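You operate a simulated robot arm through the tools that you are given. There is no shell and no other tool.

The job below is to be done with a simulated robot arm. You get a single attempt, and the scene is never put back.

## Task
Free the slide and put a double dose into the red basket.
Fine: dial on 2, one push of the green press button; bring the slide out again with the basket on it.

Only the result counts: the job must be done as asked and must still hold three seconds after the hand-in. Knocking over, shifting, dropping, spilling or breaking anything else fails it.

## Robot
A 7-joint arm with a two-finger parallel gripper, fixed in place. Base frame: the origin is on the floor under the middle of its stand, x ahead of it, y to its left, z up; the work surface is at about z = 0.8. Lengths are in m, angles in degrees, forces in N, time in s.
With the tool pointing down near the work surface it reaches from about 0.1 to 0.66 m from the base axis. Its first joint turns from -66.0 to 66.0 degrees. Payload 1.57 kg.
The TCP is the grasp point between the finger pads, 0.03 m short of the fingertips. In the tool frame z runs along the fingers and y along their closing line. The gripper opens to 0.08 m. The fingers are 0.017 m wide and 0.012 m thick; the gripper's body (0.04 by 0.082 m) begins 0.08 m behind the TCP.
Orientation is told as [roll, pitch, yaw] about the base's x, y, z axes, in that order, counted from this pose: with the fingers straight down and closing along the base's y, the tool's x points along the base's -x, its y along +y and its z along -z.

## Interface
- The arm moves only by the tool jog_arm. Its arguments are lists of equal length, an entry for each row: "offset": the shift along the tool's x, y, z in units of 20 mm (1.0 is 20 mm), a list of three; "angular": the turn, a rotation vector about the tool's x, y, z in units of 5 degrees (1.0 is 5 degrees), a list of three. In form: {"offset": [[tx, ty, tz], ...], "angular": [[ax, ay, az], ...]}. A call has 1 to 20 rows; each row shifts and turns the commanded pose from where the row before left it, along the tool's axes as they then stand. "hand" is the closure, from 0 (fully open) to 1 (shut), set as the call begins (left out, the last holds). A call with a number of a shift or a turn outside -1 to 1 is refused whole. Rows are played at 5 a second. More than 0.05 m and 8.6 degrees between two rows, or a gripper value outside its range, and nothing of the call is played. Where a pose cannot be reached the arm comes as near as it can. A force on the tool above 70 N (or 10 N above the force at the start of the call, whichever is more), or a blocked arm, ends the call early, and 0.2 s more pass. Each finger travels about 0.072 m/s and halts on what it meets, pressing with about 21 N; the grip force reading is that of the motor and also rises with nothing between the fingers. The clock runs only during rows and for 0.2 s after the last one: add rows that do not move to give the fingers time. The reply holds the time, the measured pose of the TCP, the force on the tool along the base axes, the opening and the grip force, in the units named above and with some noise, with the torque about the TCP (base axes, N m) and any sound that the robot's microphone picked up.
- Cameras (640 x 400 px; columns grow to the right, rows downward): "scene" is fixed at [0.044, 0.4213, 1.4321]; the picture's right is [-0.88, -0.48, 0.00], its down [-0.23, 0.43, -0.87] and it looks along [0.42, -0.77, -0.49] (base axes); focal length 280 px, centre (320, 200). "wrist" rides on the gripper at [0.072, -0.007, -0.122] in the tool frame; the picture's right is [0.09, 1.00, 0.00], its down [-0.84, 0.08, -0.54] and it looks along [-0.54, 0.05, 0.84] (tool axes); focal length 238 px, centre (320, 200). There is no depth. A picture from a camera that has moved, and an enlarged one, comes with that camera's place and axes in the base frame and with its lens.
- snapshot(camera): a new picture of that camera. No time passes.
- enlarge(camera, box): a new picture of the part [left, top, right, bottom] of that camera's present view, enlarged. No time passes.
- sign_off(): hands the job in; it is judged then, once.

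Places have to be worked out from the pictures, the camera data and where the tool is seen. Open the gripper and draw the arm clear of the work before you hand the job in, unless the task says otherwise.

The tools are called after "Call:" as a command line: name --argument value ..., lists and objects as JSON in quotes. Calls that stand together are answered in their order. jog_arm: Moves the arm, as the interface text tells. Its arguments: {"type":"object","properties":{"offset":{"type":"array","items":{"type":"array","items":{"type":"number"}}},"angular":{"type":"array","items":{"type":"array","items":{"type":"number"}}},"hand":{"type":"number"}},"required":["offset","angular"]} The other tools are called the same way: snapshot (camera) takes a picture; enlarge (camera, box) takes an enlarged picture of a part of a camera's view; sign_off () hands the job in.

At the start:

```text
time_s: 0.0
eef_pos: [0.3042, -0.0898, 1.2693]
tcp_rot: [0.0, 0.0, 0.0]
ft_force: [-0.5, -0.4, 0.5]
wrist_torque: [0.0, -0.03, -0.05]
grip_width: 0.0803
grasp_force: 0.0
```

scene: 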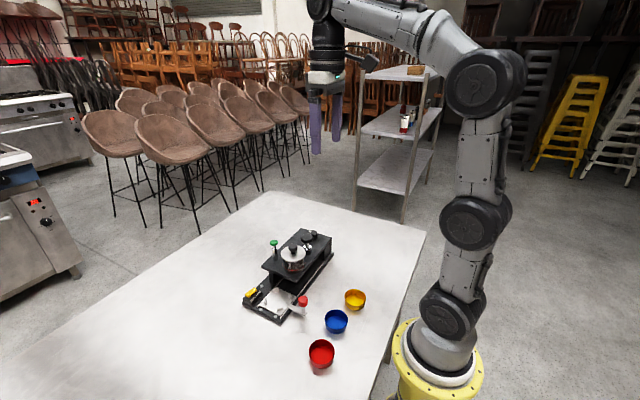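
wrist: 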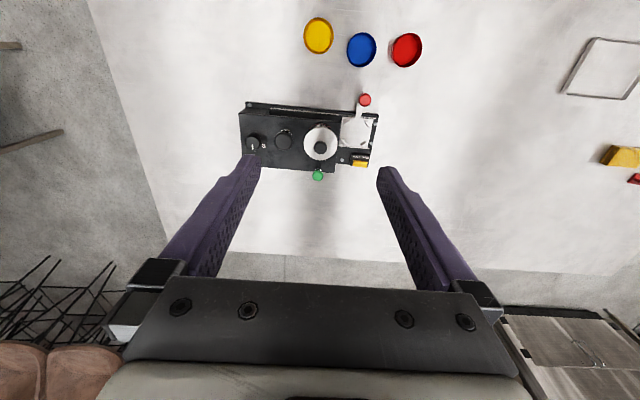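

I'll start by looking closely at the device and the baskets with both cameras.

Call:
enlarge --camera "scene" --box '[230, 220, 390, 320]'

Call:
enlarge --camera "wrist" --box '[230, 80, 390, 180]'

Call:
enlarge --camera "scene" --box '[230, 280, 390, 380]'

```text
4.00 times, centred on (310, 270) of scene
camera zoom: at [0.044, 0.4213, 1.4321], right [-0.88, -0.48, 0.0], down [-0.23, 0.43, -0.87], along [0.42, -0.77, -0.49], focal length 1121 px, centre (360, -80)
```

zoom: 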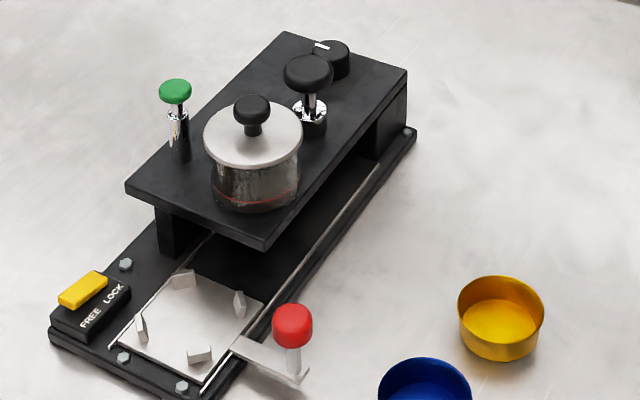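

```text
4.00 times, centred on (310, 130) of wrist
camera zoom: at [0.2316, -0.0968, 1.3906], right [-0.09, 1.0, 0.0], down [0.84, 0.08, 0.54], along [0.54, 0.05, -0.84], focal length 953 px, centre (360, 480)
```

zoom: 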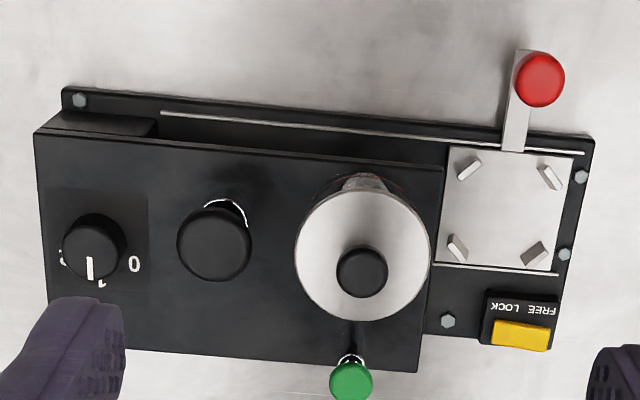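

```text
4.00 times, centred on (310, 330) of scene
camera zoom: at [0.044, 0.4213, 1.4321], right [-0.88, -0.48, 0.0], down [-0.23, 0.43, -0.87], along [0.42, -0.77, -0.49], focal length 1121 px, centre (360, -320)
```

zoom: 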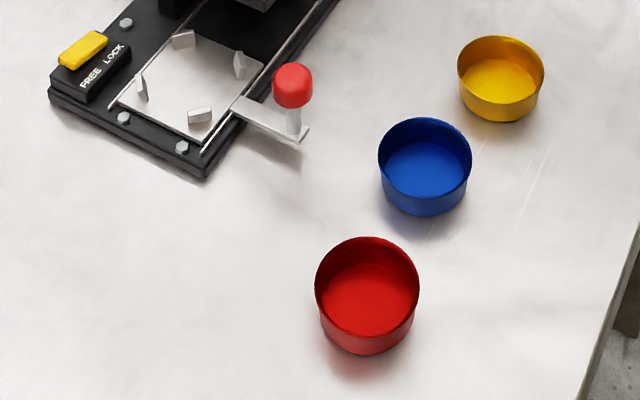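

The device's long axis lies along y, with the slide out at about (0.40, 0.01), the yellow lock tab at about (0.47, 0.03) and the dial at about (0.41, -0.22). I'll bring the arm down over the lock, staying above everything, for a closer look.

Call:
jog_arm --offset '[[0, 0.5, 0.9], [0, 0.5, 0.9], [0, 0.5, 0.9], [0, 0.5, 0.9], [0, 0.5, 0.9], [0, 0.5, 0.9], [0, 0.5, 0.9], [0, 0.5, 0.9], [0, 0.5, 0.9], [0, 0.5, 0.9], [0, 0.5, 0.9], [0, 0, 0.9]]' --angular '[[0, 0, 0], [0, 0, 0], [0, 0, 0], [0, 0, 0], [0, 0, 0], [0, 0, 0], [0, 0, 0], [0, 0, 0], [0, 0, 0], [0, 0, 0], [0, 0, 0], [0, 0, 0]]'

```text
time_s: 2.6
eef_pos: [0.3047, 0.0203, 1.0533]
tcp_rot: [0.0, -0.1, 0.0]
ft_force: [0.6, -0.9, 0.7]
wrist_torque: [0.02, 0.02, 0.02]
grip_width: 0.08
grasp_force: 0.0
```

The arm is at (0.305, 0.020, 1.053), clear of everything. I'll take wrist and scene pictures to read the lock and see the carriage geometry.

Call:
snapshot --camera "wrist"

Call:
enlarge --camera "wrist" --box '[230, 120, 390, 220]'

Call:
enlarge --camera "scene" --box '[235, 270, 315, 320]'

```text
taken
camera wrist: at [0.232, 0.0136, 1.1749], right [-0.09, 1.0, 0.0], down [0.84, 0.08, 0.54], along [0.54, 0.05, -0.84], focal length 238 px, centre (320, 200)
```

wrist: 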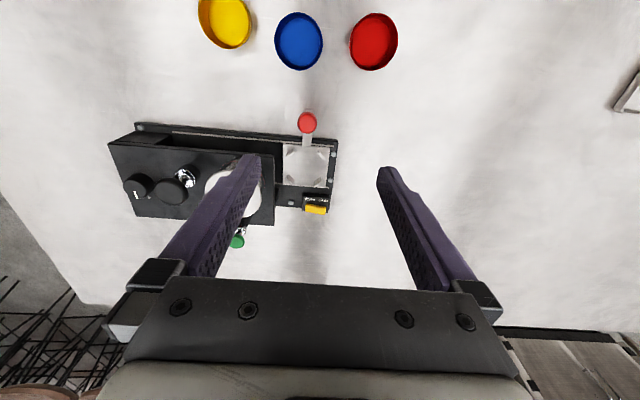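

```text
4.00 times, centred on (310, 170) of wrist
camera zoom: at [0.232, 0.0136, 1.1749], right [-0.09, 1.0, 0.0], down [0.84, 0.08, 0.54], along [0.54, 0.05, -0.84], focal length 953 px, centre (360, 320)
```

zoom: 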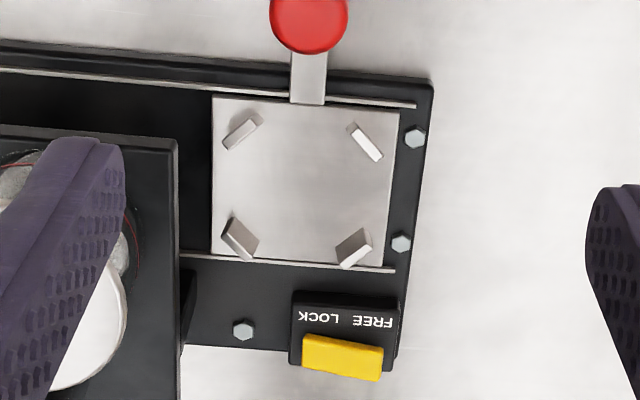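

```text
8.00 times, centred on (275, 295) of scene
camera zoom: at [0.044, 0.4213, 1.4321], right [-0.88, -0.48, 0.0], down [-0.23, 0.43, -0.87], along [0.42, -0.77, -0.49], focal length 2243 px, centre (680, -560)
```

zoom: 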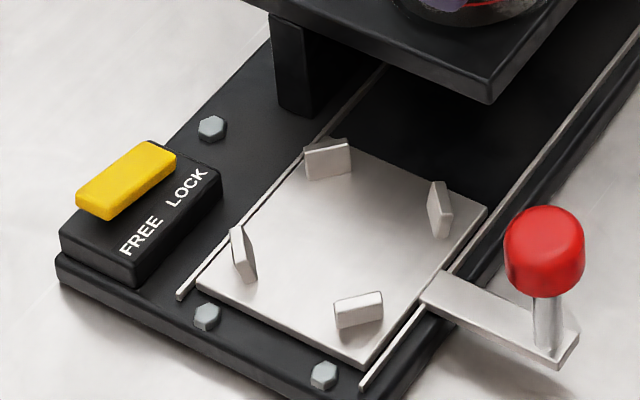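

The yellow tab is a rocker: its LOCK end is down now and its FREE end (the +y end, about (0.475, 0.042, 0.835)) is raised. I'll close the fingers and hover above the FREE end before pressing.

Call:
jog_arm --offset '[[-0.85, 0.11, 0], [-0.85, 0.11, 0], [-0.85, 0.11, 0], [-0.85, 0.11, 0], [-0.85, 0.11, 0], [-0.85, 0.11, 0], [-0.85, 0.11, 0], [-0.85, 0.11, 0], [-0.85, 0.11, 0], [-0.85, 0.11, 0], [0, 0, 1], [0, 0, 1], [0, 0, 1], [0, 0, 1], [0, 0, 1], [0, 0, 1]]' --angular '[[0, 0, 0], [0, 0, 0], [0, 0, 0], [0, 0, 0], [0, 0, 0], [0, 0, 0], [0, 0, 0], [0, 0, 0], [0, 0, 0], [0, 0, 0], [0, 0, 0], [0, 0, 0], [0, 0, 0], [0, 0, 0], [0, 0, 0], [0, 0, 0]]' --hand 1

```text
time_s: 6.0
eef_pos: [0.4745, 0.0399, 0.9329]
tcp_rot: [0.0, 0.0, 0.0]
ft_force: [-0.2, 0.0, 0.0]
wrist_torque: [0.0, -0.02, -0.01]
grip_width: 0.0002
grasp_force: 20.8
```

The closed fingertips should be about 65 mm above the rocker. I'll check the alignment in both cameras.

Call:
enlarge --camera "scene" --box '[215, 250, 315, 312]'

Call:
snapshot --camera "wrist"

```text
6.40 times, centred on (265, 281) of scene
camera zoom: at [0.044, 0.4213, 1.4321], right [-0.88, -0.48, 0.0], down [-0.23, 0.43, -0.87], along [0.42, -0.77, -0.49], focal length 1794 px, centre (672, -318)
```

zoom: 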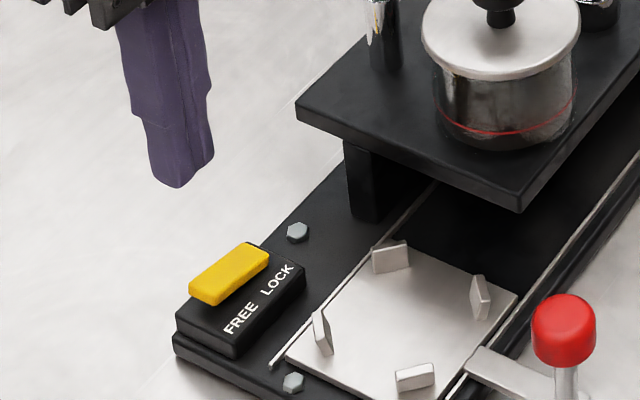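

```text
taken
camera wrist: at [0.4021, 0.0342, 1.0539], right [-0.09, 1.0, 0.0], down [0.84, 0.08, 0.54], along [0.54, 0.05, -0.84], focal length 238 px, centre (320, 200)
```

wrist: 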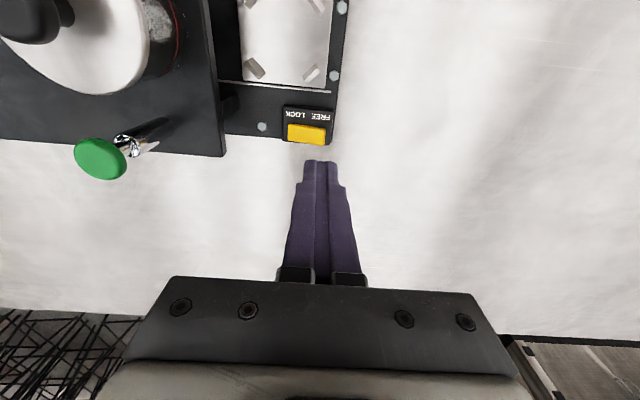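

Fingertips are at (0.4745, 0.040) and the rocker's FREE end is at about (0.471, 0.042). I'll nudge over and descend to just above it, then press in small steps.

Call:
jog_arm --offset '[[0.15, 0.1, 1], [0, 0, 1], [0, 0, 0.8], [0, 0, 0.15], [0, 0, 0.15], [0, 0, 0.15]]' --angular '[[0, 0, 0], [0, 0, 0], [0, 0, 0], [0, 0, 0], [0, 0, 0], [0, 0, 0]]'

```text
time_s: 7.4
eef_pos: [0.4708, 0.0437, 0.8676]
tcp_rot: [0.0, 0.0, 0.0]
ft_force: [-0.7, -0.4, 0.6]
wrist_torque: [0.0, -0.03, 0.0]
grip_width: 0.0001
grasp_force: 20.8
```

There is no contact yet with the tips at about z = 0.838. I'll keep pressing down in 2–3 mm steps.

Call:
jog_arm --offset '[[0, 0, 0.12], [0, 0, 0.12], [0, 0, 0.12]]' --angular '[[0, 0, 0], [0, 0, 0], [0, 0, 0]]'

Call:
enlarge --camera "scene" --box '[215, 250, 315, 312]'

```text
time_s: 8.2
eef_pos: [0.4711, 0.0438, 0.8637]
tcp_rot: [0.0, -0.2, 0.0]
ft_force: [-12.6, -0.6, 28.1]
wrist_torque: [-0.33, 0.36, -0.14]
grip_width: 0.0
grasp_force: 21.0
```

```text
6.40 times, centred on (265, 281) of scene
camera zoom: at [0.0432, 0.4212, 1.4321], right [-0.88, -0.48, 0.0], down [-0.23, 0.43, -0.87], along [0.42, -0.77, -0.49], focal length 1794 px, centre (672, -318)
```

zoom: 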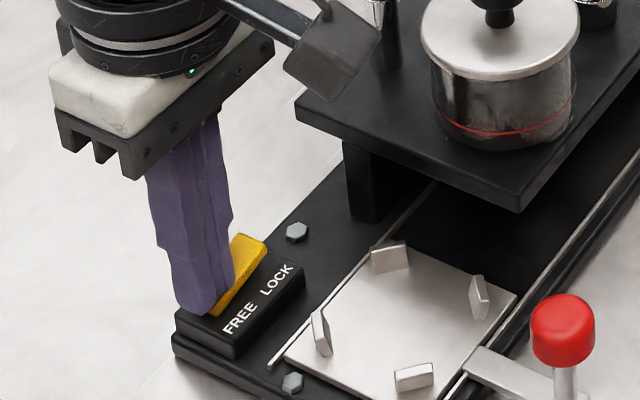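

The force rose to 28 N and the LOCK end looks raised now. I'll lift off and check the rocker's state.

Call:
jog_arm --offset '[[0, 0, -0.5], [0, 0, -1], [0, 0, -1], [0, 0, -1]]' --angular '[[0, 0, 0], [0, 0, 0], [0, 0, 0], [0, 0, 0]]'

Call:
enlarge --camera "scene" --box '[235, 270, 315, 320]'

Call:
enlarge --camera "wrist" --box '[240, 80, 400, 180]'

```text
time_s: 9.2
eef_pos: [0.4715, 0.0429, 0.9319]
tcp_rot: [-0.1, 0.0, -0.1]
ft_force: [0.9, -0.1, 0.2]
wrist_torque: [-0.03, 0.02, 0.0]
grip_width: 0.0001
grasp_force: 21.1
```

```text
8.00 times, centred on (275, 295) of scene
camera zoom: at [0.044, 0.4213, 1.4321], right [-0.88, -0.48, 0.0], down [-0.23, 0.43, -0.87], along [0.42, -0.77, -0.49], focal length 2243 px, centre (680, -560)
```

zoom: 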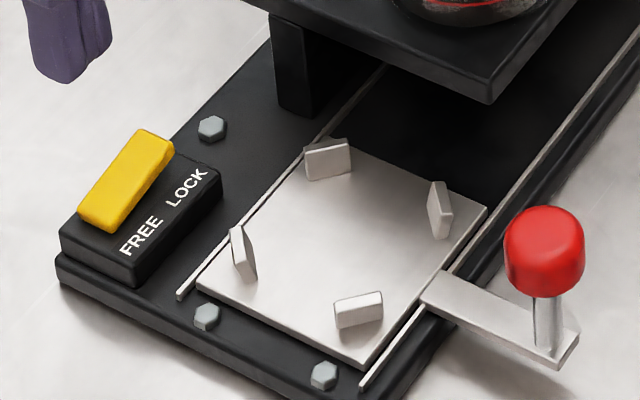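

```text
4.00 times, centred on (320, 130) of wrist
camera zoom: at [0.399, 0.036, 1.0524], right [-0.09, 1.0, 0.0], down [0.84, 0.08, 0.54], along [0.54, 0.05, -0.84], focal length 953 px, centre (320, 480)
```

zoom: 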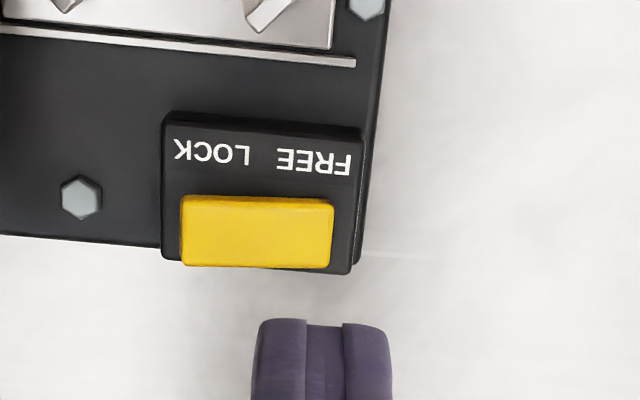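

The rocker has flipped: the FREE end is down, so the slide is free. Next I'll go up and over to the dial with the gripper open to read its labels.

Call:
jog_arm --offset '[[0, 0, -1], [0, 0, -1], [0, 0, -1], [0, 0, -1], [0, 0, -1], [0, 0, -1], [0.5, -0.94, 0], [0.5, -0.94, 0], [0.5, -0.94, 0], [0.5, -0.94, 0], [0.5, -0.94, 0], [0.5, -0.94, 0], [0.5, -0.94, 0], [0.5, -0.94, 0], [0.5, -0.94, 0], [0.5, -0.94, 0], [0.5, -0.94, 0], [0.5, -0.94, 0], [0.5, -0.94, 0], [0.5, -0.94, 0]]' --angular '[[0, 0, 0], [0, 0, 0], [0, 0, 0], [0, 0, 0], [0, 0, 0], [0, 0, 0], [0, 0, 0], [0, 0, 0], [0, 0, 0], [0, 0, 0], [0, 0, 0], [0, 0, 0], [0, 0, 0], [0, 0, 0], [0, 0, 0], [0, 0, 0], [0, 0, 0], [0, 0, 0], [0, 0, 0], [0, 0, 0]]' --hand 0

Call:
snapshot --camera "wrist"

Call:
enlarge --camera "wrist" --box '[260, 140, 380, 215]'

Call:
enlarge --camera "scene" --box '[280, 220, 344, 260]'

```text
time_s: 13.4
eef_pos: [0.3313, -0.2202, 1.0492]
tcp_rot: [-0.1, 0.0, -0.1]
ft_force: [-0.2, -0.9, -0.2]
wrist_torque: [0.0, 0.0, -0.01]
grip_width: 0.08
grasp_force: 0.0
```

```text
taken
camera wrist: at [0.2577, -0.2261, 1.1714], right [-0.09, 1.0, 0.0], down [0.84, 0.08, 0.54], along [0.54, 0.05, -0.84], focal length 238 px, centre (320, 200)
```

wrist: 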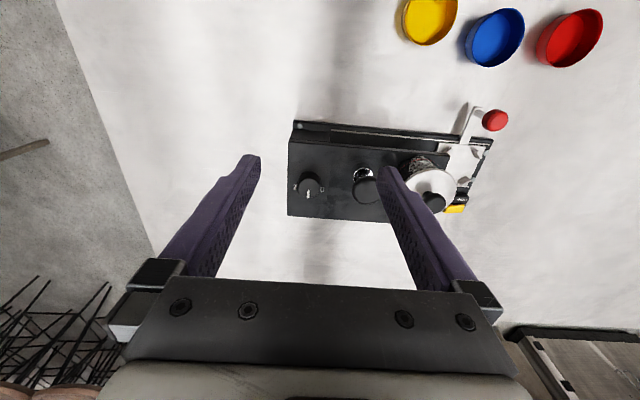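

```text
5.33 times, centred on (320, 178) of wrist
camera zoom: at [0.2577, -0.2261, 1.1714], right [-0.09, 1.0, 0.0], down [0.84, 0.08, 0.54], along [0.54, 0.05, -0.84], focal length 1271 px, centre (320, 320)
```

zoom: 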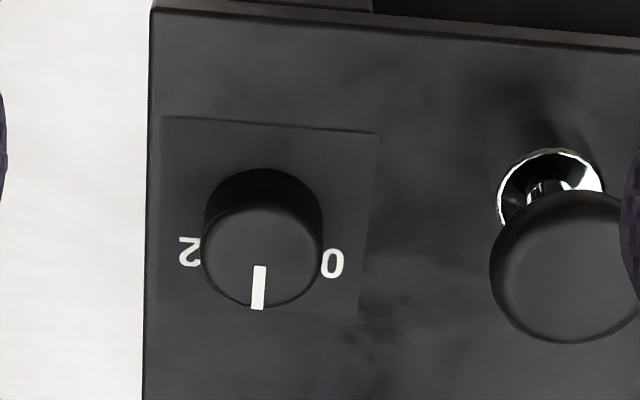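

```text
10.00 times, centred on (312, 240) of scene
camera zoom: at [0.044, 0.4213, 1.4321], right [-0.88, -0.48, 0.0], down [-0.23, 0.43, -0.87], along [0.42, -0.77, -0.49], focal length 2804 px, centre (400, -200)
```

zoom: 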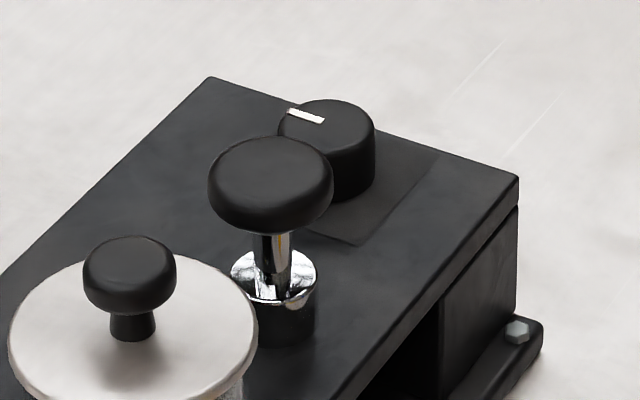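

The pointer is at 1 (pointing +x), with 2 about 60° clockwise from above. The dial axis is at about (0.4225, -0.227), its top at z ≈ 0.89 and its diameter about 31 mm. I'll go over it with the fingers part-open and stop just above.

Call:
jog_arm --offset '[[-0.91, -0.07, 0], [-0.91, -0.07, 0], [-0.91, -0.07, 0], [-0.91, -0.07, 0], [-0.91, -0.07, 0], [0, 0, 1], [0, 0, 1], [0, 0, 1], [0, 0, 1], [0, 0, 1]]' --angular '[[0, 0, 0], [0, 0, 0], [0, 0, 0], [0, 0, 0], [0, 0, 0], [0, 0, 0], [0, 0, 0], [0, 0, 0], [0, 0, 0], [0, 0, 0]]' --hand 0.35

Call:
snapshot --camera "wrist"

Call:
enlarge --camera "scene" --box '[270, 200, 350, 250]'

```text
time_s: 15.6
eef_pos: [0.4229, -0.2276, 0.9486]
tcp_rot: [0.0, 0.0, 0.0]
ft_force: [0.0, 0.2, -0.5]
wrist_torque: [0.0, -0.04, 0.0]
grip_width: 0.052
grasp_force: 0.0
```

```text
taken
camera wrist: at [0.3496, -0.2345, 1.0713], right [-0.09, 1.0, 0.0], down [0.84, 0.08, 0.54], along [0.54, 0.05, -0.84], focal length 238 px, centre (320, 200)
```

wrist: 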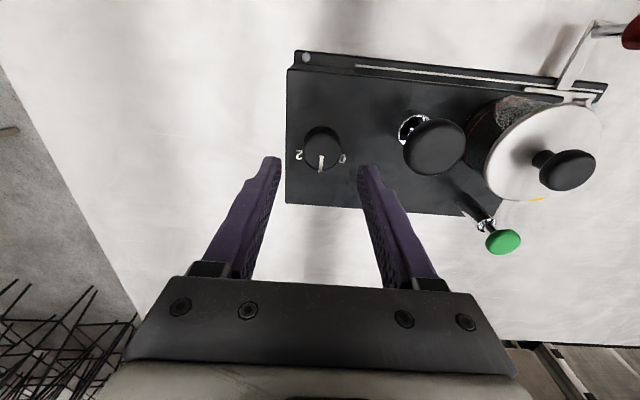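

```text
8.00 times, centred on (310, 225) of scene
camera zoom: at [0.044, 0.4213, 1.4321], right [-0.88, -0.48, 0.0], down [-0.23, 0.43, -0.87], along [0.42, -0.77, -0.49], focal length 2243 px, centre (400, 0)
```

zoom: 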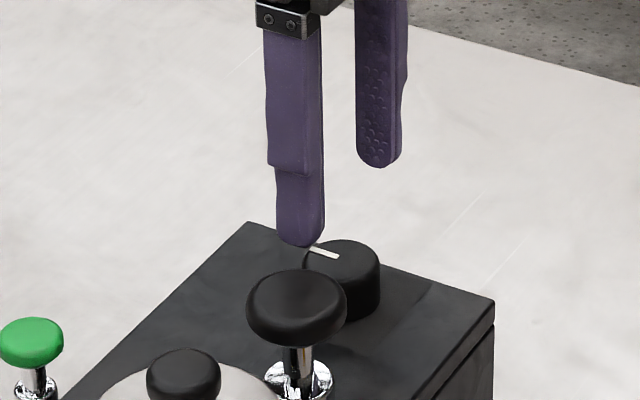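

I'll zoom in on the dial to refine its axis and the angle of the label 2.

Call:
enlarge --camera "wrist" --box '[280, 120, 360, 170]'

```text
8.00 times, centred on (320, 145) of wrist
camera zoom: at [0.3496, -0.2345, 1.0713], right [-0.09, 1.0, 0.0], down [0.84, 0.08, 0.54], along [0.54, 0.05, -0.84], focal length 1907 px, centre (320, 640)
```

zoom: 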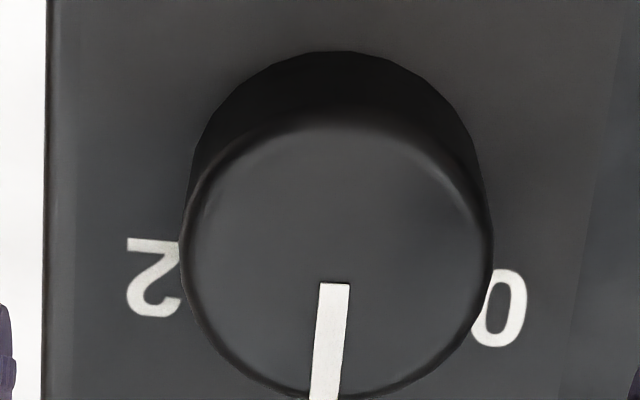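

The label 2 is about 59–60° clockwise from the pointer and the axis is at (0.4227, -0.2265). I'll descend around the knob and close the fingers on it.

Call:
jog_arm --offset '[[0, 0.05, 0.8], [0, 0, 0.8], [0, 0, 0.6]]' --angular '[[0, 0, 0], [0, 0, 0], [0, 0, 0]]'

Call:
jog_arm --offset '[[0, 0, 0], [0, 0, 0], [0, 0, 0]]' --angular '[[0, 0, 0], [0, 0, 0], [0, 0, 0]]' --hand 1

```text
time_s: 16.4
eef_pos: [0.4225, -0.2265, 0.9069]
tcp_rot: [0.0, 0.0, -0.1]
ft_force: [1.5, 0.4, -0.1]
wrist_torque: [0.03, 0.02, 0.01]
grip_width: 0.052
grasp_force: 0.0
```

```text
time_s: 17.2
eef_pos: [0.4223, -0.2256, 0.906]
tcp_rot: [-0.1, 0.0, 0.0]
ft_force: [1.7, -2.2, -3.0]
wrist_torque: [-0.09, -0.18, 0.0]
grip_width: 0.031
grasp_force: 39.7
```

The knob is gripped at 31 mm. I'll turn it clockwise 30° first and read the reply.

Call:
jog_arm --offset '[[0, 0, 0], [0, 0, 0], [0, 0, 0], [0, 0, 0], [0, 0, 0], [0, 0, 0]]' --angular '[[0, 0, 1], [0, 0, 1], [0, 0, 1], [0, 0, 1], [0, 0, 1], [0, 0, 1]]'

Call:
enlarge --camera "scene" --box '[270, 200, 350, 250]'

```text
time_s: 18.6
eef_pos: [0.4231, -0.2257, 0.9056]
tcp_rot: [-0.1, 0.1, -30.2]
ft_force: [-8.8, -13.6, -4.7]
wrist_torque: [-0.71, -0.16, -0.02]
grip_width: 0.031
grasp_force: 39.5
```

```text
8.00 times, centred on (310, 225) of scene
camera zoom: at [0.0438, 0.4209, 1.4322], right [-0.88, -0.48, 0.0], down [-0.23, 0.43, -0.87], along [0.42, -0.77, -0.49], focal length 2243 px, centre (400, 0)
```

zoom: 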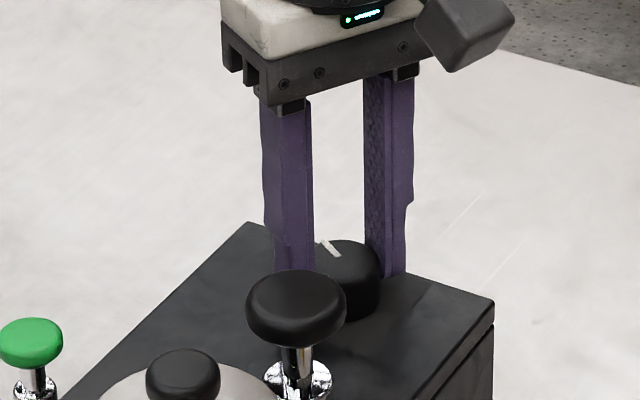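

The pointer is turning with the gripper. I'll turn another 30° to reach 2.

Call:
jog_arm --offset '[[0, 0, 0], [0, 0, 0], [0, 0, 0], [0, 0, 0], [0, 0, 0], [0, 0, 0]]' --angular '[[0, 0, 1], [0, 0, 1], [0, 0, 1], [0, 0, 1], [0, 0, 1], [0, 0, 1]]'

Call:
enlarge --camera "scene" --box '[270, 200, 350, 250]'

Call:
snapshot --camera "wrist"

```text
time_s: 20.0
eef_pos: [0.4222, -0.2246, 0.9066]
tcp_rot: [-0.1, -0.1, -60.0]
ft_force: [-5.5, -21.9, -7.6]
wrist_torque: [-0.32, 0.08, 0.34]
grip_width: 0.0309
grasp_force: 39.7
```

```text
8.00 times, centred on (310, 225) of scene
camera zoom: at [0.044, 0.4207, 1.4323], right [-0.88, -0.48, 0.0], down [-0.23, 0.43, -0.87], along [0.42, -0.77, -0.49], focal length 2243 px, centre (400, 0)
```

zoom: 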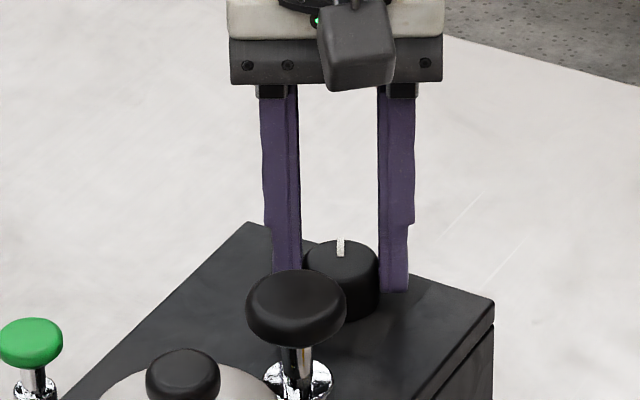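

```text
taken
camera wrist: at [0.3793, -0.1667, 1.0284], right [0.82, 0.58, 0.0], down [0.49, -0.68, 0.54], along [0.31, -0.44, -0.84], focal length 238 px, centre (320, 200)
```

wrist: 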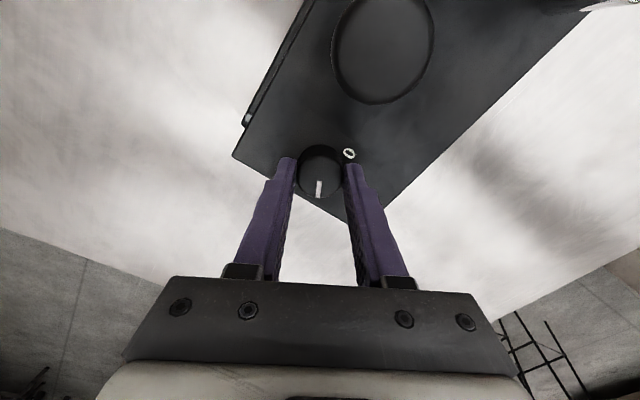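

The reading shows 60° turned. I'll release, lift, and swing back to yaw 0 to check the pointer against the 2 from the same view as before.

Call:
jog_arm --offset '[[0, 0, 0], [0, 0, 0], [0, 0, -0.8], [0, 0, -0.8], [0, 0, -0.8], [0, 0, -1], [0, 0, -1]]' --angular '[[0, 0, 0], [0, 0, 0], [0, 0, 0], [0, 0, 0], [0, 0, 0], [0, 0, 0], [0, 0, 0]]' --hand 0.35

Call:
jog_arm --offset '[[0, 0, 0], [0, 0, 0], [0, 0, 0], [0, 0, 0], [0, 0, 0], [0, 0, 0], [0, 0, 0], [0, 0, 0], [0, 0, 0], [0, 0, 0], [0, 0, 0], [0, 0, 0]]' --angular '[[0, 0, -1], [0, 0, -1], [0, 0, -1], [0, 0, -1], [0, 0, -1], [0, 0, -1], [0, 0, -1], [0, 0, -1], [0, 0, -1], [0, 0, -1], [0, 0, -1], [0, 0, -1]]'

Call:
enlarge --camera "wrist" --box '[280, 100, 376, 160]'

Call:
enlarge --camera "scene" --box '[290, 220, 346, 255]'

```text
time_s: 21.6
eef_pos: [0.4239, -0.2249, 0.9953]
tcp_rot: [0.0, 0.0, -60.0]
ft_force: [0.4, -0.5, -0.9]
wrist_torque: [0.0, -0.01, 0.01]
grip_width: 0.052
grasp_force: 0.1
```

```text
time_s: 24.2
eef_pos: [0.4222, -0.2243, 0.9942]
tcp_rot: [0.0, 0.0, 0.1]
ft_force: [0.5, 0.0, -0.1]
wrist_torque: [-0.01, 0.0, 0.01]
grip_width: 0.0519
grasp_force: 0.0
```

```text
6.67 times, centred on (328, 130) of wrist
camera zoom: at [0.3495, -0.2321, 1.1165], right [-0.09, 1.0, 0.0], down [0.84, 0.08, 0.54], along [0.54, 0.05, -0.84], focal length 1589 px, centre (267, 667)
```

zoom: 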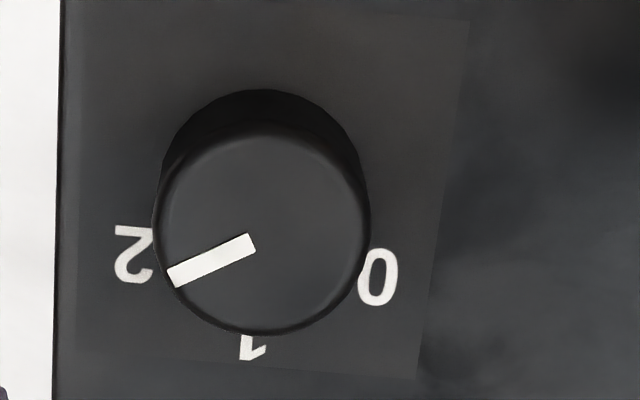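

```text
11.43 times, centred on (318, 238) of scene
camera zoom: at [0.044, 0.4213, 1.4321], right [-0.88, -0.48, 0.0], down [-0.23, 0.43, -0.87], along [0.42, -0.77, -0.49], focal length 3204 px, centre (343, -229)
```

zoom: 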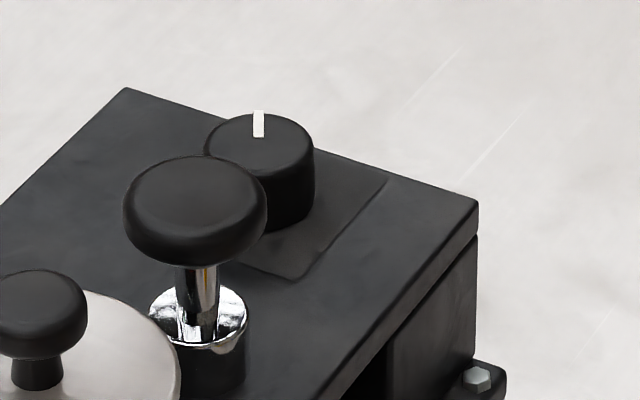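

The pointer now lines up with 2 (measured about 61°, label about 60°). Next is the red basket: I'll rise and turn the gripper to yaw -90 so the fingers close along x and the camera sits on the +y side.

Call:
jog_arm --offset '[[0, 0, -1], [0, 0, -1], [0, 0, -1], [0, 0, 0], [0, 0, 0], [0, 0, 0], [0, 0, 0], [0, 0, 0], [0, 0, 0], [0, 0, 0], [0, 0, 0], [0, 0, 0], [0, 0, 0], [0, 0, 0], [0, 0, 0], [0, 0, 0], [0, 0, 0], [0, 0, 0]]' --angular '[[0, 0, 1], [0, 0, 1], [0, 0, 1], [0, 0, 1], [0, 0, 1], [0, 0, 1], [0, 0, 1], [0, 0, 1], [0, 0, 1], [0, 0, 1], [0, 0, 1], [0, 0, 1], [0, 0, 1], [0, 0, 1], [0, 0, 1], [0, 0, 1], [0, 0, 1], [0, 0, 1]]' --hand 0

Call:
jog_arm --offset '[[0.96, -0.6, 0], [0.96, -0.6, 0], [0.96, -0.6, 0], [0.96, -0.6, 0], [0.96, -0.6, 0], [0.96, -0.6, 0], [0.96, -0.6, 0], [0.96, -0.6, 0], [0.96, -0.6, 0], [0.96, -0.6, 0], [0.96, -0.6, 0], [0.96, -0.6, 0], [0.96, -0.6, 0], [0.96, -0.6, 0], [0.96, -0.6, 0], [0.96, -0.6, 0], [0.84, -0.5, 0]]' --angular '[[0, 0, 0], [0, 0, 0], [0, 0, 0], [0, 0, 0], [0, 0, 0], [0, 0, 0], [0, 0, 0], [0, 0, 0], [0, 0, 0], [0, 0, 0], [0, 0, 0], [0, 0, 0], [0, 0, 0], [0, 0, 0], [0, 0, 0], [0, 0, 0], [0, 0, 0]]'

Call:
snapshot --camera "wrist"

Call:
snapshot --camera "scene"

```text
time_s: 28.0
eef_pos: [0.4218, -0.2254, 1.0542]
tcp_rot: [0.1, 0.0, -90.1]
ft_force: [-0.6, 0.1, -0.2]
wrist_torque: [0.0, 0.03, -0.02]
grip_width: 0.0798
grasp_force: 0.1
```

```text
time_s: 31.6
eef_pos: [0.2192, 0.0998, 1.0565]
tcp_rot: [-0.1, 0.0, -89.9]
ft_force: [-0.7, 0.7, 1.5]
wrist_torque: [-0.01, 0.0, 0.02]
grip_width: 0.0801
grasp_force: 0.1
```

```text
taken
camera wrist: at [0.2112, 0.1713, 1.1771], right [1.0, 0.09, 0.0], down [0.08, -0.84, 0.54], along [0.05, -0.54, -0.84], focal length 238 px, centre (320, 200)
```

wrist: 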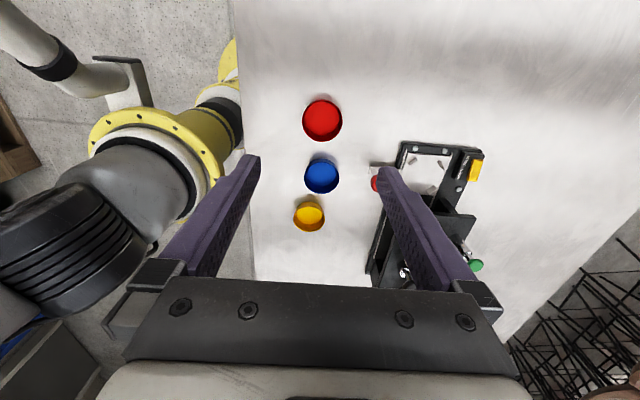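

```text
taken
```

scene: 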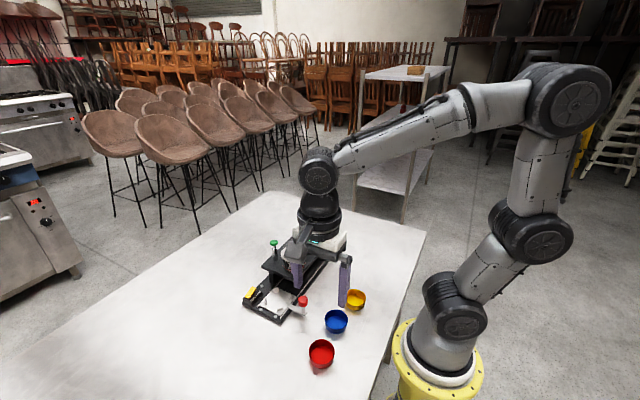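

The red basket shows at about (322, 120) in the wrist view. I'll enlarge it to find its centre, diameter and height.

Call:
enlarge --camera "wrist" --box '[280, 85, 376, 145]'

Call:
enlarge --camera "scene" --box '[289, 330, 353, 370]'

```text
6.67 times, centred on (328, 115) of wrist
camera zoom: at [0.2112, 0.1713, 1.1771], right [1.0, 0.09, 0.0], down [0.08, -0.84, 0.54], along [0.05, -0.54, -0.84], focal length 1589 px, centre (267, 767)
```

zoom: 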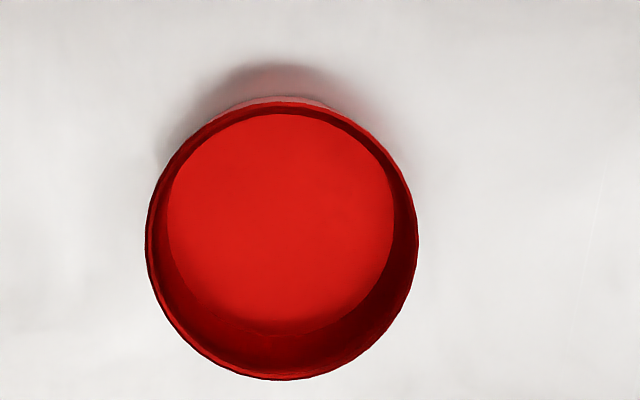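

```text
10.00 times, centred on (321, 350) of scene
camera zoom: at [0.044, 0.4213, 1.4321], right [-0.88, -0.48, 0.0], down [-0.23, 0.43, -0.87], along [0.42, -0.77, -0.49], focal length 2804 px, centre (310, -1300)
```

zoom: 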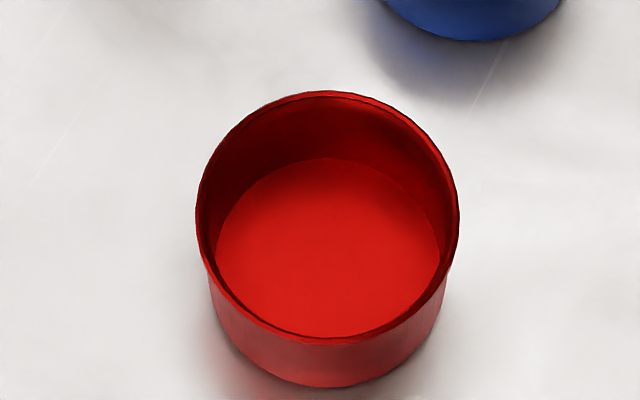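

The red basket's centre is at about (0.223, 0.078), its rim diameter about 60 mm and its height about 20 mm. I'll move over it and descend to an intermediate height to check the alignment.

Call:
jog_arm --offset '[[-0.55, 0.1, 0.5], [-0.55, 0.1, 0.8], [0, 0, 1], [0, 0, 1], [0, 0, 1], [0, 0, 1], [0, 0, 1], [0, 0, 1], [0, 0, 0.7]]' --angular '[[0, 0, 0], [0, 0, 0], [0, 0, 0], [0, 0, 0], [0, 0, 0], [0, 0, 0], [0, 0, 0], [0, 0, 0], [0, 0, 0]]'

Call:
snapshot --camera "wrist"

Call:
enlarge --camera "scene" --box '[270, 300, 382, 370]'

```text
time_s: 33.6
eef_pos: [0.2248, 0.0775, 0.8932]
tcp_rot: [-0.1, 0.1, -90.1]
ft_force: [0.1, 0.0, -0.4]
wrist_torque: [0.0, 0.02, 0.01]
grip_width: 0.0801
grasp_force: 0.3
```

```text
taken
camera wrist: at [0.2169, 0.1488, 1.0161], right [1.0, 0.09, 0.0], down [0.08, -0.84, 0.54], along [0.05, -0.54, -0.84], focal length 238 px, centre (320, 200)
```

wrist: 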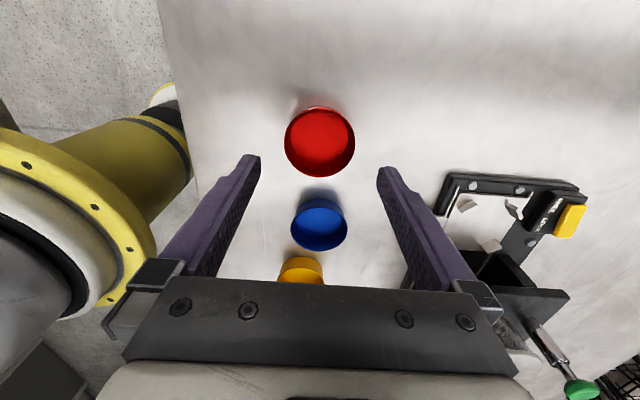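

```text
5.71 times, centred on (326, 335) of scene
camera zoom: at [0.044, 0.4213, 1.4321], right [-0.88, -0.48, 0.0], down [-0.23, 0.43, -0.87], along [0.42, -0.77, -0.49], focal length 1602 px, centre (286, -571)
```

zoom: 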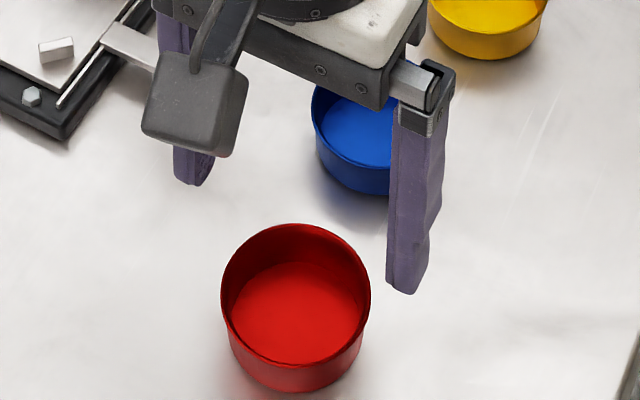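

I'll enlarge the basket in this closer view to refine its centre and rim height.

Call:
enlarge --camera "wrist" --box '[272, 95, 368, 185]'

```text
4.44 times, centred on (320, 140) of wrist
camera zoom: at [0.2169, 0.1488, 1.0161], right [1.0, 0.09, 0.0], down [0.08, -0.84, 0.54], along [0.05, -0.54, -0.84], focal length 1059 px, centre (320, 467)
```

zoom: 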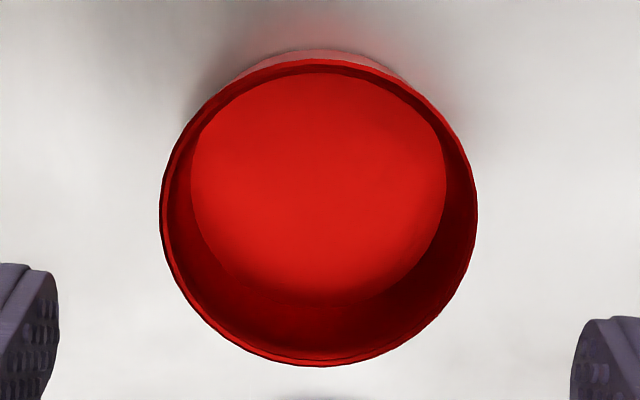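

Refined centre is (0.2226, 0.0774) with the rim at z ≈ 0.821, and the TCP is aligned within 2 mm. I'll descend until the fingertips are about 6 mm above the table.

Call:
jog_arm --offset '[[0, -0.1, 1], [0, 0, 1], [0, 0, 0.5], [0, 0, 0.3], [0, 0, 0]]' --angular '[[0, 0, 0], [0, 0, 0], [0, 0, 0], [0, 0, 0], [0, 0, 0]]'

Call:
snapshot --camera "wrist"

```text
time_s: 34.8
eef_pos: [0.224, 0.0775, 0.8384]
tcp_rot: [0.1, 0.0, -90.0]
ft_force: [-0.6, 0.5, -1.1]
wrist_torque: [0.04, 0.01, 0.01]
grip_width: 0.0802
grasp_force: 0.1
```

```text
taken
camera wrist: at [0.2156, 0.1488, 0.9603], right [1.0, 0.09, 0.0], down [0.08, -0.84, 0.54], along [0.05, -0.54, -0.84], focal length 238 px, centre (320, 200)
```

wrist: 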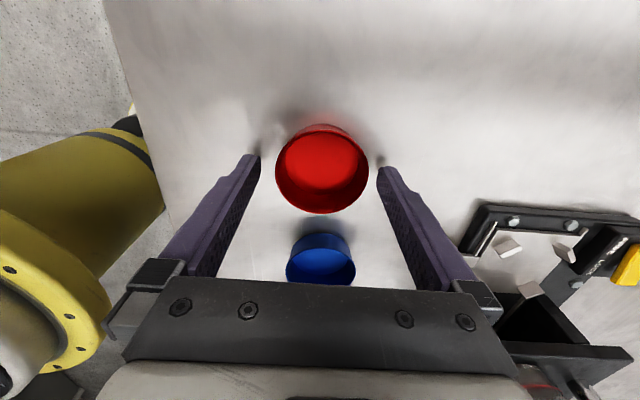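

The fingers straddle the red basket cleanly. I'll close on it and wait for the grip to settle.

Call:
jog_arm --offset '[[0, 0, 0], [0, 0, 0], [0, 0, 0], [0, 0, 0]]' --angular '[[0, 0, 0], [0, 0, 0], [0, 0, 0], [0, 0, 0]]' --hand 1

Call:
snapshot --camera "wrist"

```text
time_s: 35.8
eef_pos: [0.2236, 0.0772, 0.8384]
tcp_rot: [0.0, 0.0, -90.0]
ft_force: [0.1, -0.4, 0.6]
wrist_torque: [0.01, -0.01, 0.0]
grip_width: 0.0587
grasp_force: 21.3
```

```text
taken
camera wrist: at [0.2156, 0.1487, 0.9604], right [1.0, 0.09, 0.0], down [0.08, -0.84, 0.54], along [0.05, -0.54, -0.84], focal length 238 px, centre (320, 200)
```

wrist: 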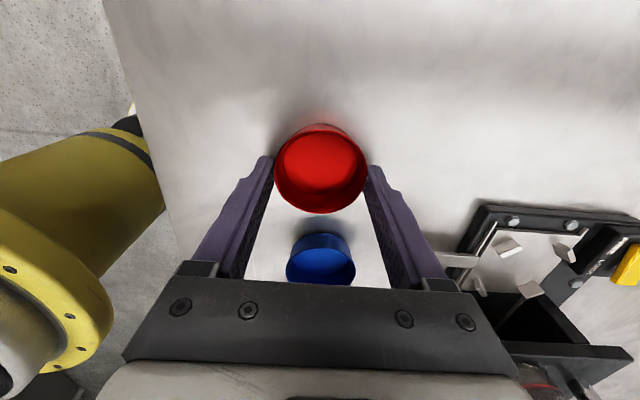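

The basket is gripped (58.7 mm). I'll lift it 100 mm and check that it hangs level.

Call:
jog_arm --offset '[[0, 0, -0.3], [0, 0, -0.7], [0, 0, -1], [0, 0, -1], [0, 0, -1], [0, 0, -1]]' --angular '[[0, 0, 0], [0, 0, 0], [0, 0, 0], [0, 0, 0], [0, 0, 0], [0, 0, 0]]'

Call:
enlarge --camera "scene" --box '[240, 260, 400, 370]'

Call:
snapshot --camera "wrist"

```text
time_s: 37.2
eef_pos: [0.2238, 0.0782, 0.9383]
tcp_rot: [0.0, 0.0, -90.0]
ft_force: [-0.3, -0.5, -0.4]
wrist_torque: [0.01, 0.01, 0.01]
grip_width: 0.0587
grasp_force: 21.6
```

```text
3.64 times, centred on (320, 315) of scene
camera zoom: at [0.044, 0.4213, 1.4321], right [-0.88, -0.48, 0.0], down [-0.23, 0.43, -0.87], along [0.42, -0.77, -0.49], focal length 1020 px, centre (320, -218)
```

zoom: 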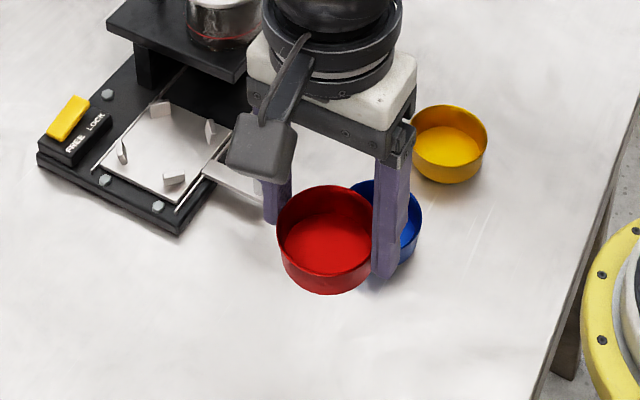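

```text
taken
camera wrist: at [0.2149, 0.1501, 1.0607], right [1.0, 0.09, 0.0], down [0.08, -0.84, 0.54], along [0.05, -0.54, -0.84], focal length 238 px, centre (320, 200)
```

wrist: 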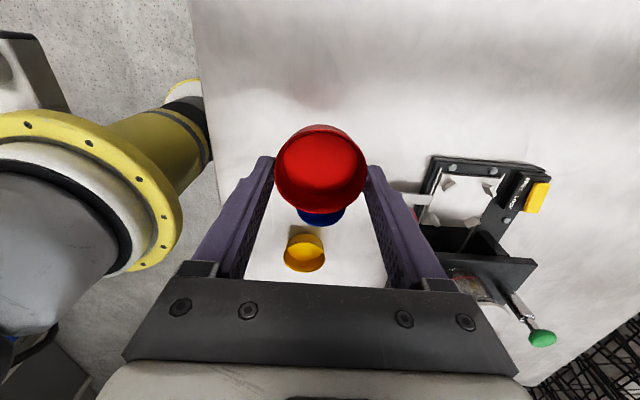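

The basket is level and firm. I'll enlarge the wrist view to measure the basket's offset relative to the TCP.

Call:
enlarge --camera "wrist" --box '[240, 110, 400, 210]'

Call:
enlarge --camera "wrist" --box '[256, 155, 384, 235]'

```text
4.00 times, centred on (320, 160) of wrist
camera zoom: at [0.2149, 0.1501, 1.0607], right [1.0, 0.09, 0.0], down [0.08, -0.84, 0.54], along [0.05, -0.54, -0.84], focal length 953 px, centre (320, 360)
```

zoom: 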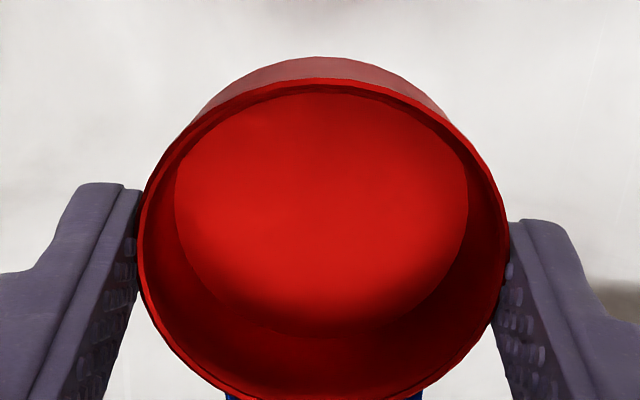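

```text
5.00 times, centred on (320, 195) of wrist
camera zoom: at [0.2149, 0.1501, 1.0607], right [1.0, 0.09, 0.0], down [0.08, -0.84, 0.54], along [0.05, -0.54, -0.84], focal length 1192 px, centre (320, 225)
```

zoom: 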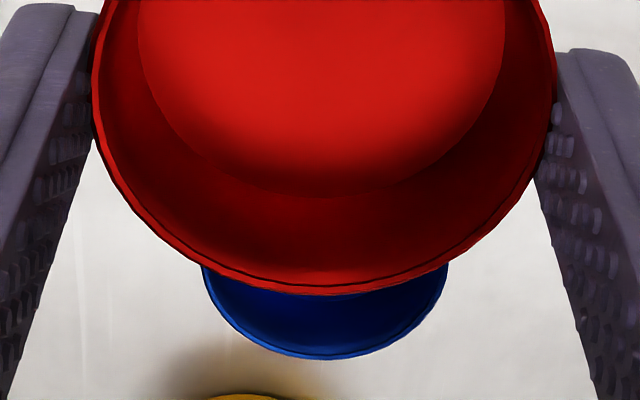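

The basket is centred on the TCP within about 0.6 mm. Now I'll measure the slide's lugs from this view to refine the placement target.

Call:
enlarge --camera "wrist" --box '[416, 160, 512, 220]'

Call:
enlarge --camera "scene" --box '[247, 278, 311, 318]'

```text
6.67 times, centred on (464, 190) of wrist
camera zoom: at [0.2149, 0.1501, 1.0607], right [1.0, 0.09, 0.0], down [0.08, -0.84, 0.54], along [0.05, -0.54, -0.84], focal length 1589 px, centre (-640, 267)
```

zoom: 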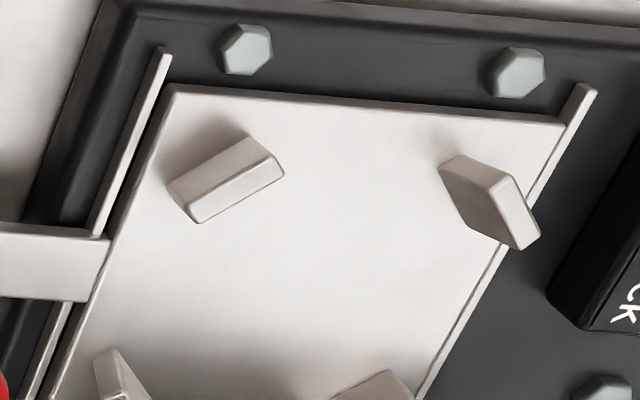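

```text
10.00 times, centred on (279, 298) of scene
camera zoom: at [0.044, 0.4213, 1.4321], right [-0.88, -0.48, 0.0], down [-0.23, 0.43, -0.87], along [0.42, -0.77, -0.49], focal length 2804 px, centre (730, -780)
```

zoom: 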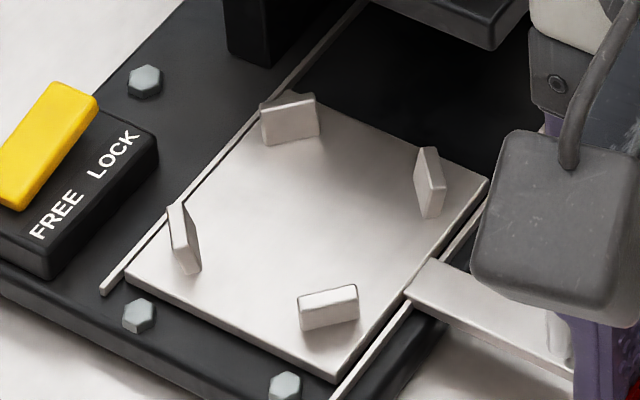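

The plate centre works out at about (0.402, 0.004) with its top at z ≈ 0.8125. I'll carry the basket over it, keeping the basket's bottom at about z = 0.90.

Call:
jog_arm --offset '[[-0.37, 0.89, 0], [-0.37, 0.89, 0], [-0.37, 0.89, 0], [-0.37, 0.89, 0], [-0.37, 0.89, 0], [-0.37, 0.89, 0], [-0.37, 0.89, 0], [-0.37, 0.89, 0], [-0.37, 0.89, 0], [-0.4, 0.89, 0]]' --angular '[[0, 0, 0], [0, 0, 0], [0, 0, 0], [0, 0, 0], [0, 0, 0], [0, 0, 0], [0, 0, 0], [0, 0, 0], [0, 0, 0], [0, 0, 0]]'

Call:
snapshot --camera "wrist"

Call:
enlarge --camera "scene" --box '[225, 245, 337, 315]'

```text
time_s: 39.4
eef_pos: [0.4005, 0.0016, 0.9382]
tcp_rot: [0.0, 0.0, -90.0]
ft_force: [1.0, 0.3, -0.1]
wrist_torque: [0.02, -0.02, -0.01]
grip_width: 0.0585
grasp_force: 20.6
```

```text
taken
camera wrist: at [0.3922, 0.0734, 1.0601], right [1.0, 0.09, 0.0], down [0.08, -0.84, 0.54], along [0.05, -0.54, -0.84], focal length 238 px, centre (320, 200)
```

wrist: 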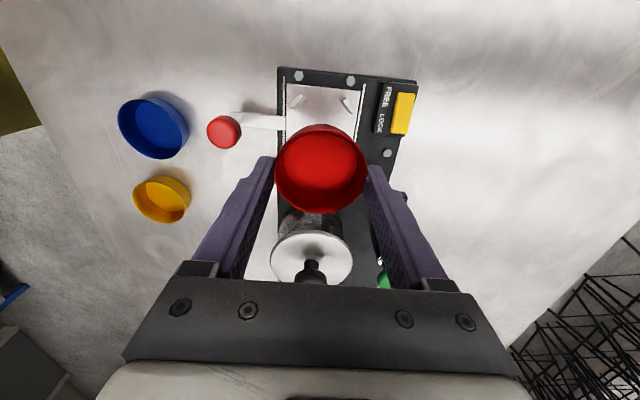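

```text
5.71 times, centred on (281, 280) of scene
camera zoom: at [0.044, 0.4213, 1.4321], right [-0.88, -0.48, 0.0], down [-0.23, 0.43, -0.87], along [0.42, -0.77, -0.49], focal length 1602 px, centre (543, -257)
```

zoom: 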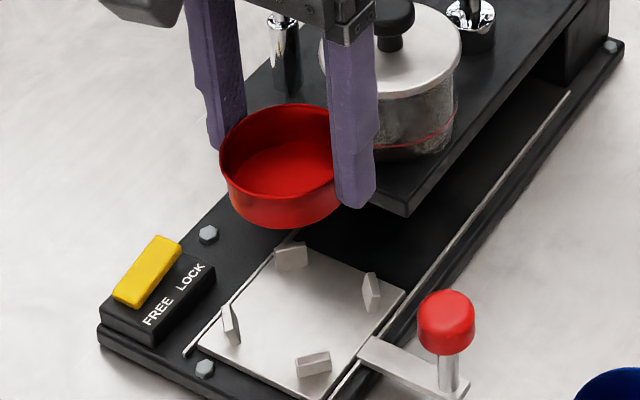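

The basket is above the slide. I'll enlarge the wrist view to measure the two front lugs and the plate edges against the gripper.

Call:
enlarge --camera "wrist" --box '[260, 65, 388, 145]'

```text
5.00 times, centred on (324, 105) of wrist
camera zoom: at [0.3922, 0.0734, 1.0601], right [1.0, 0.09, 0.0], down [0.08, -0.84, 0.54], along [0.05, -0.54, -0.84], focal length 1192 px, centre (300, 675)
```

zoom: 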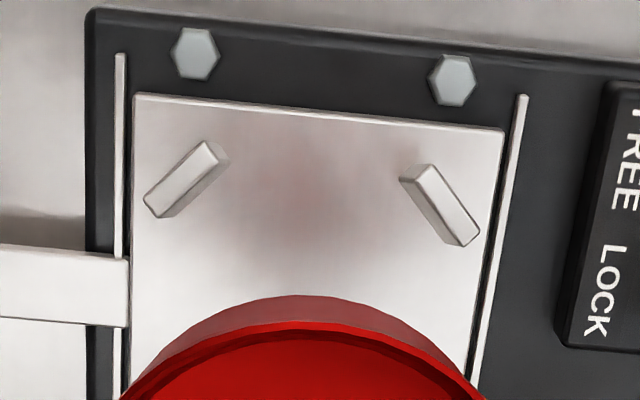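

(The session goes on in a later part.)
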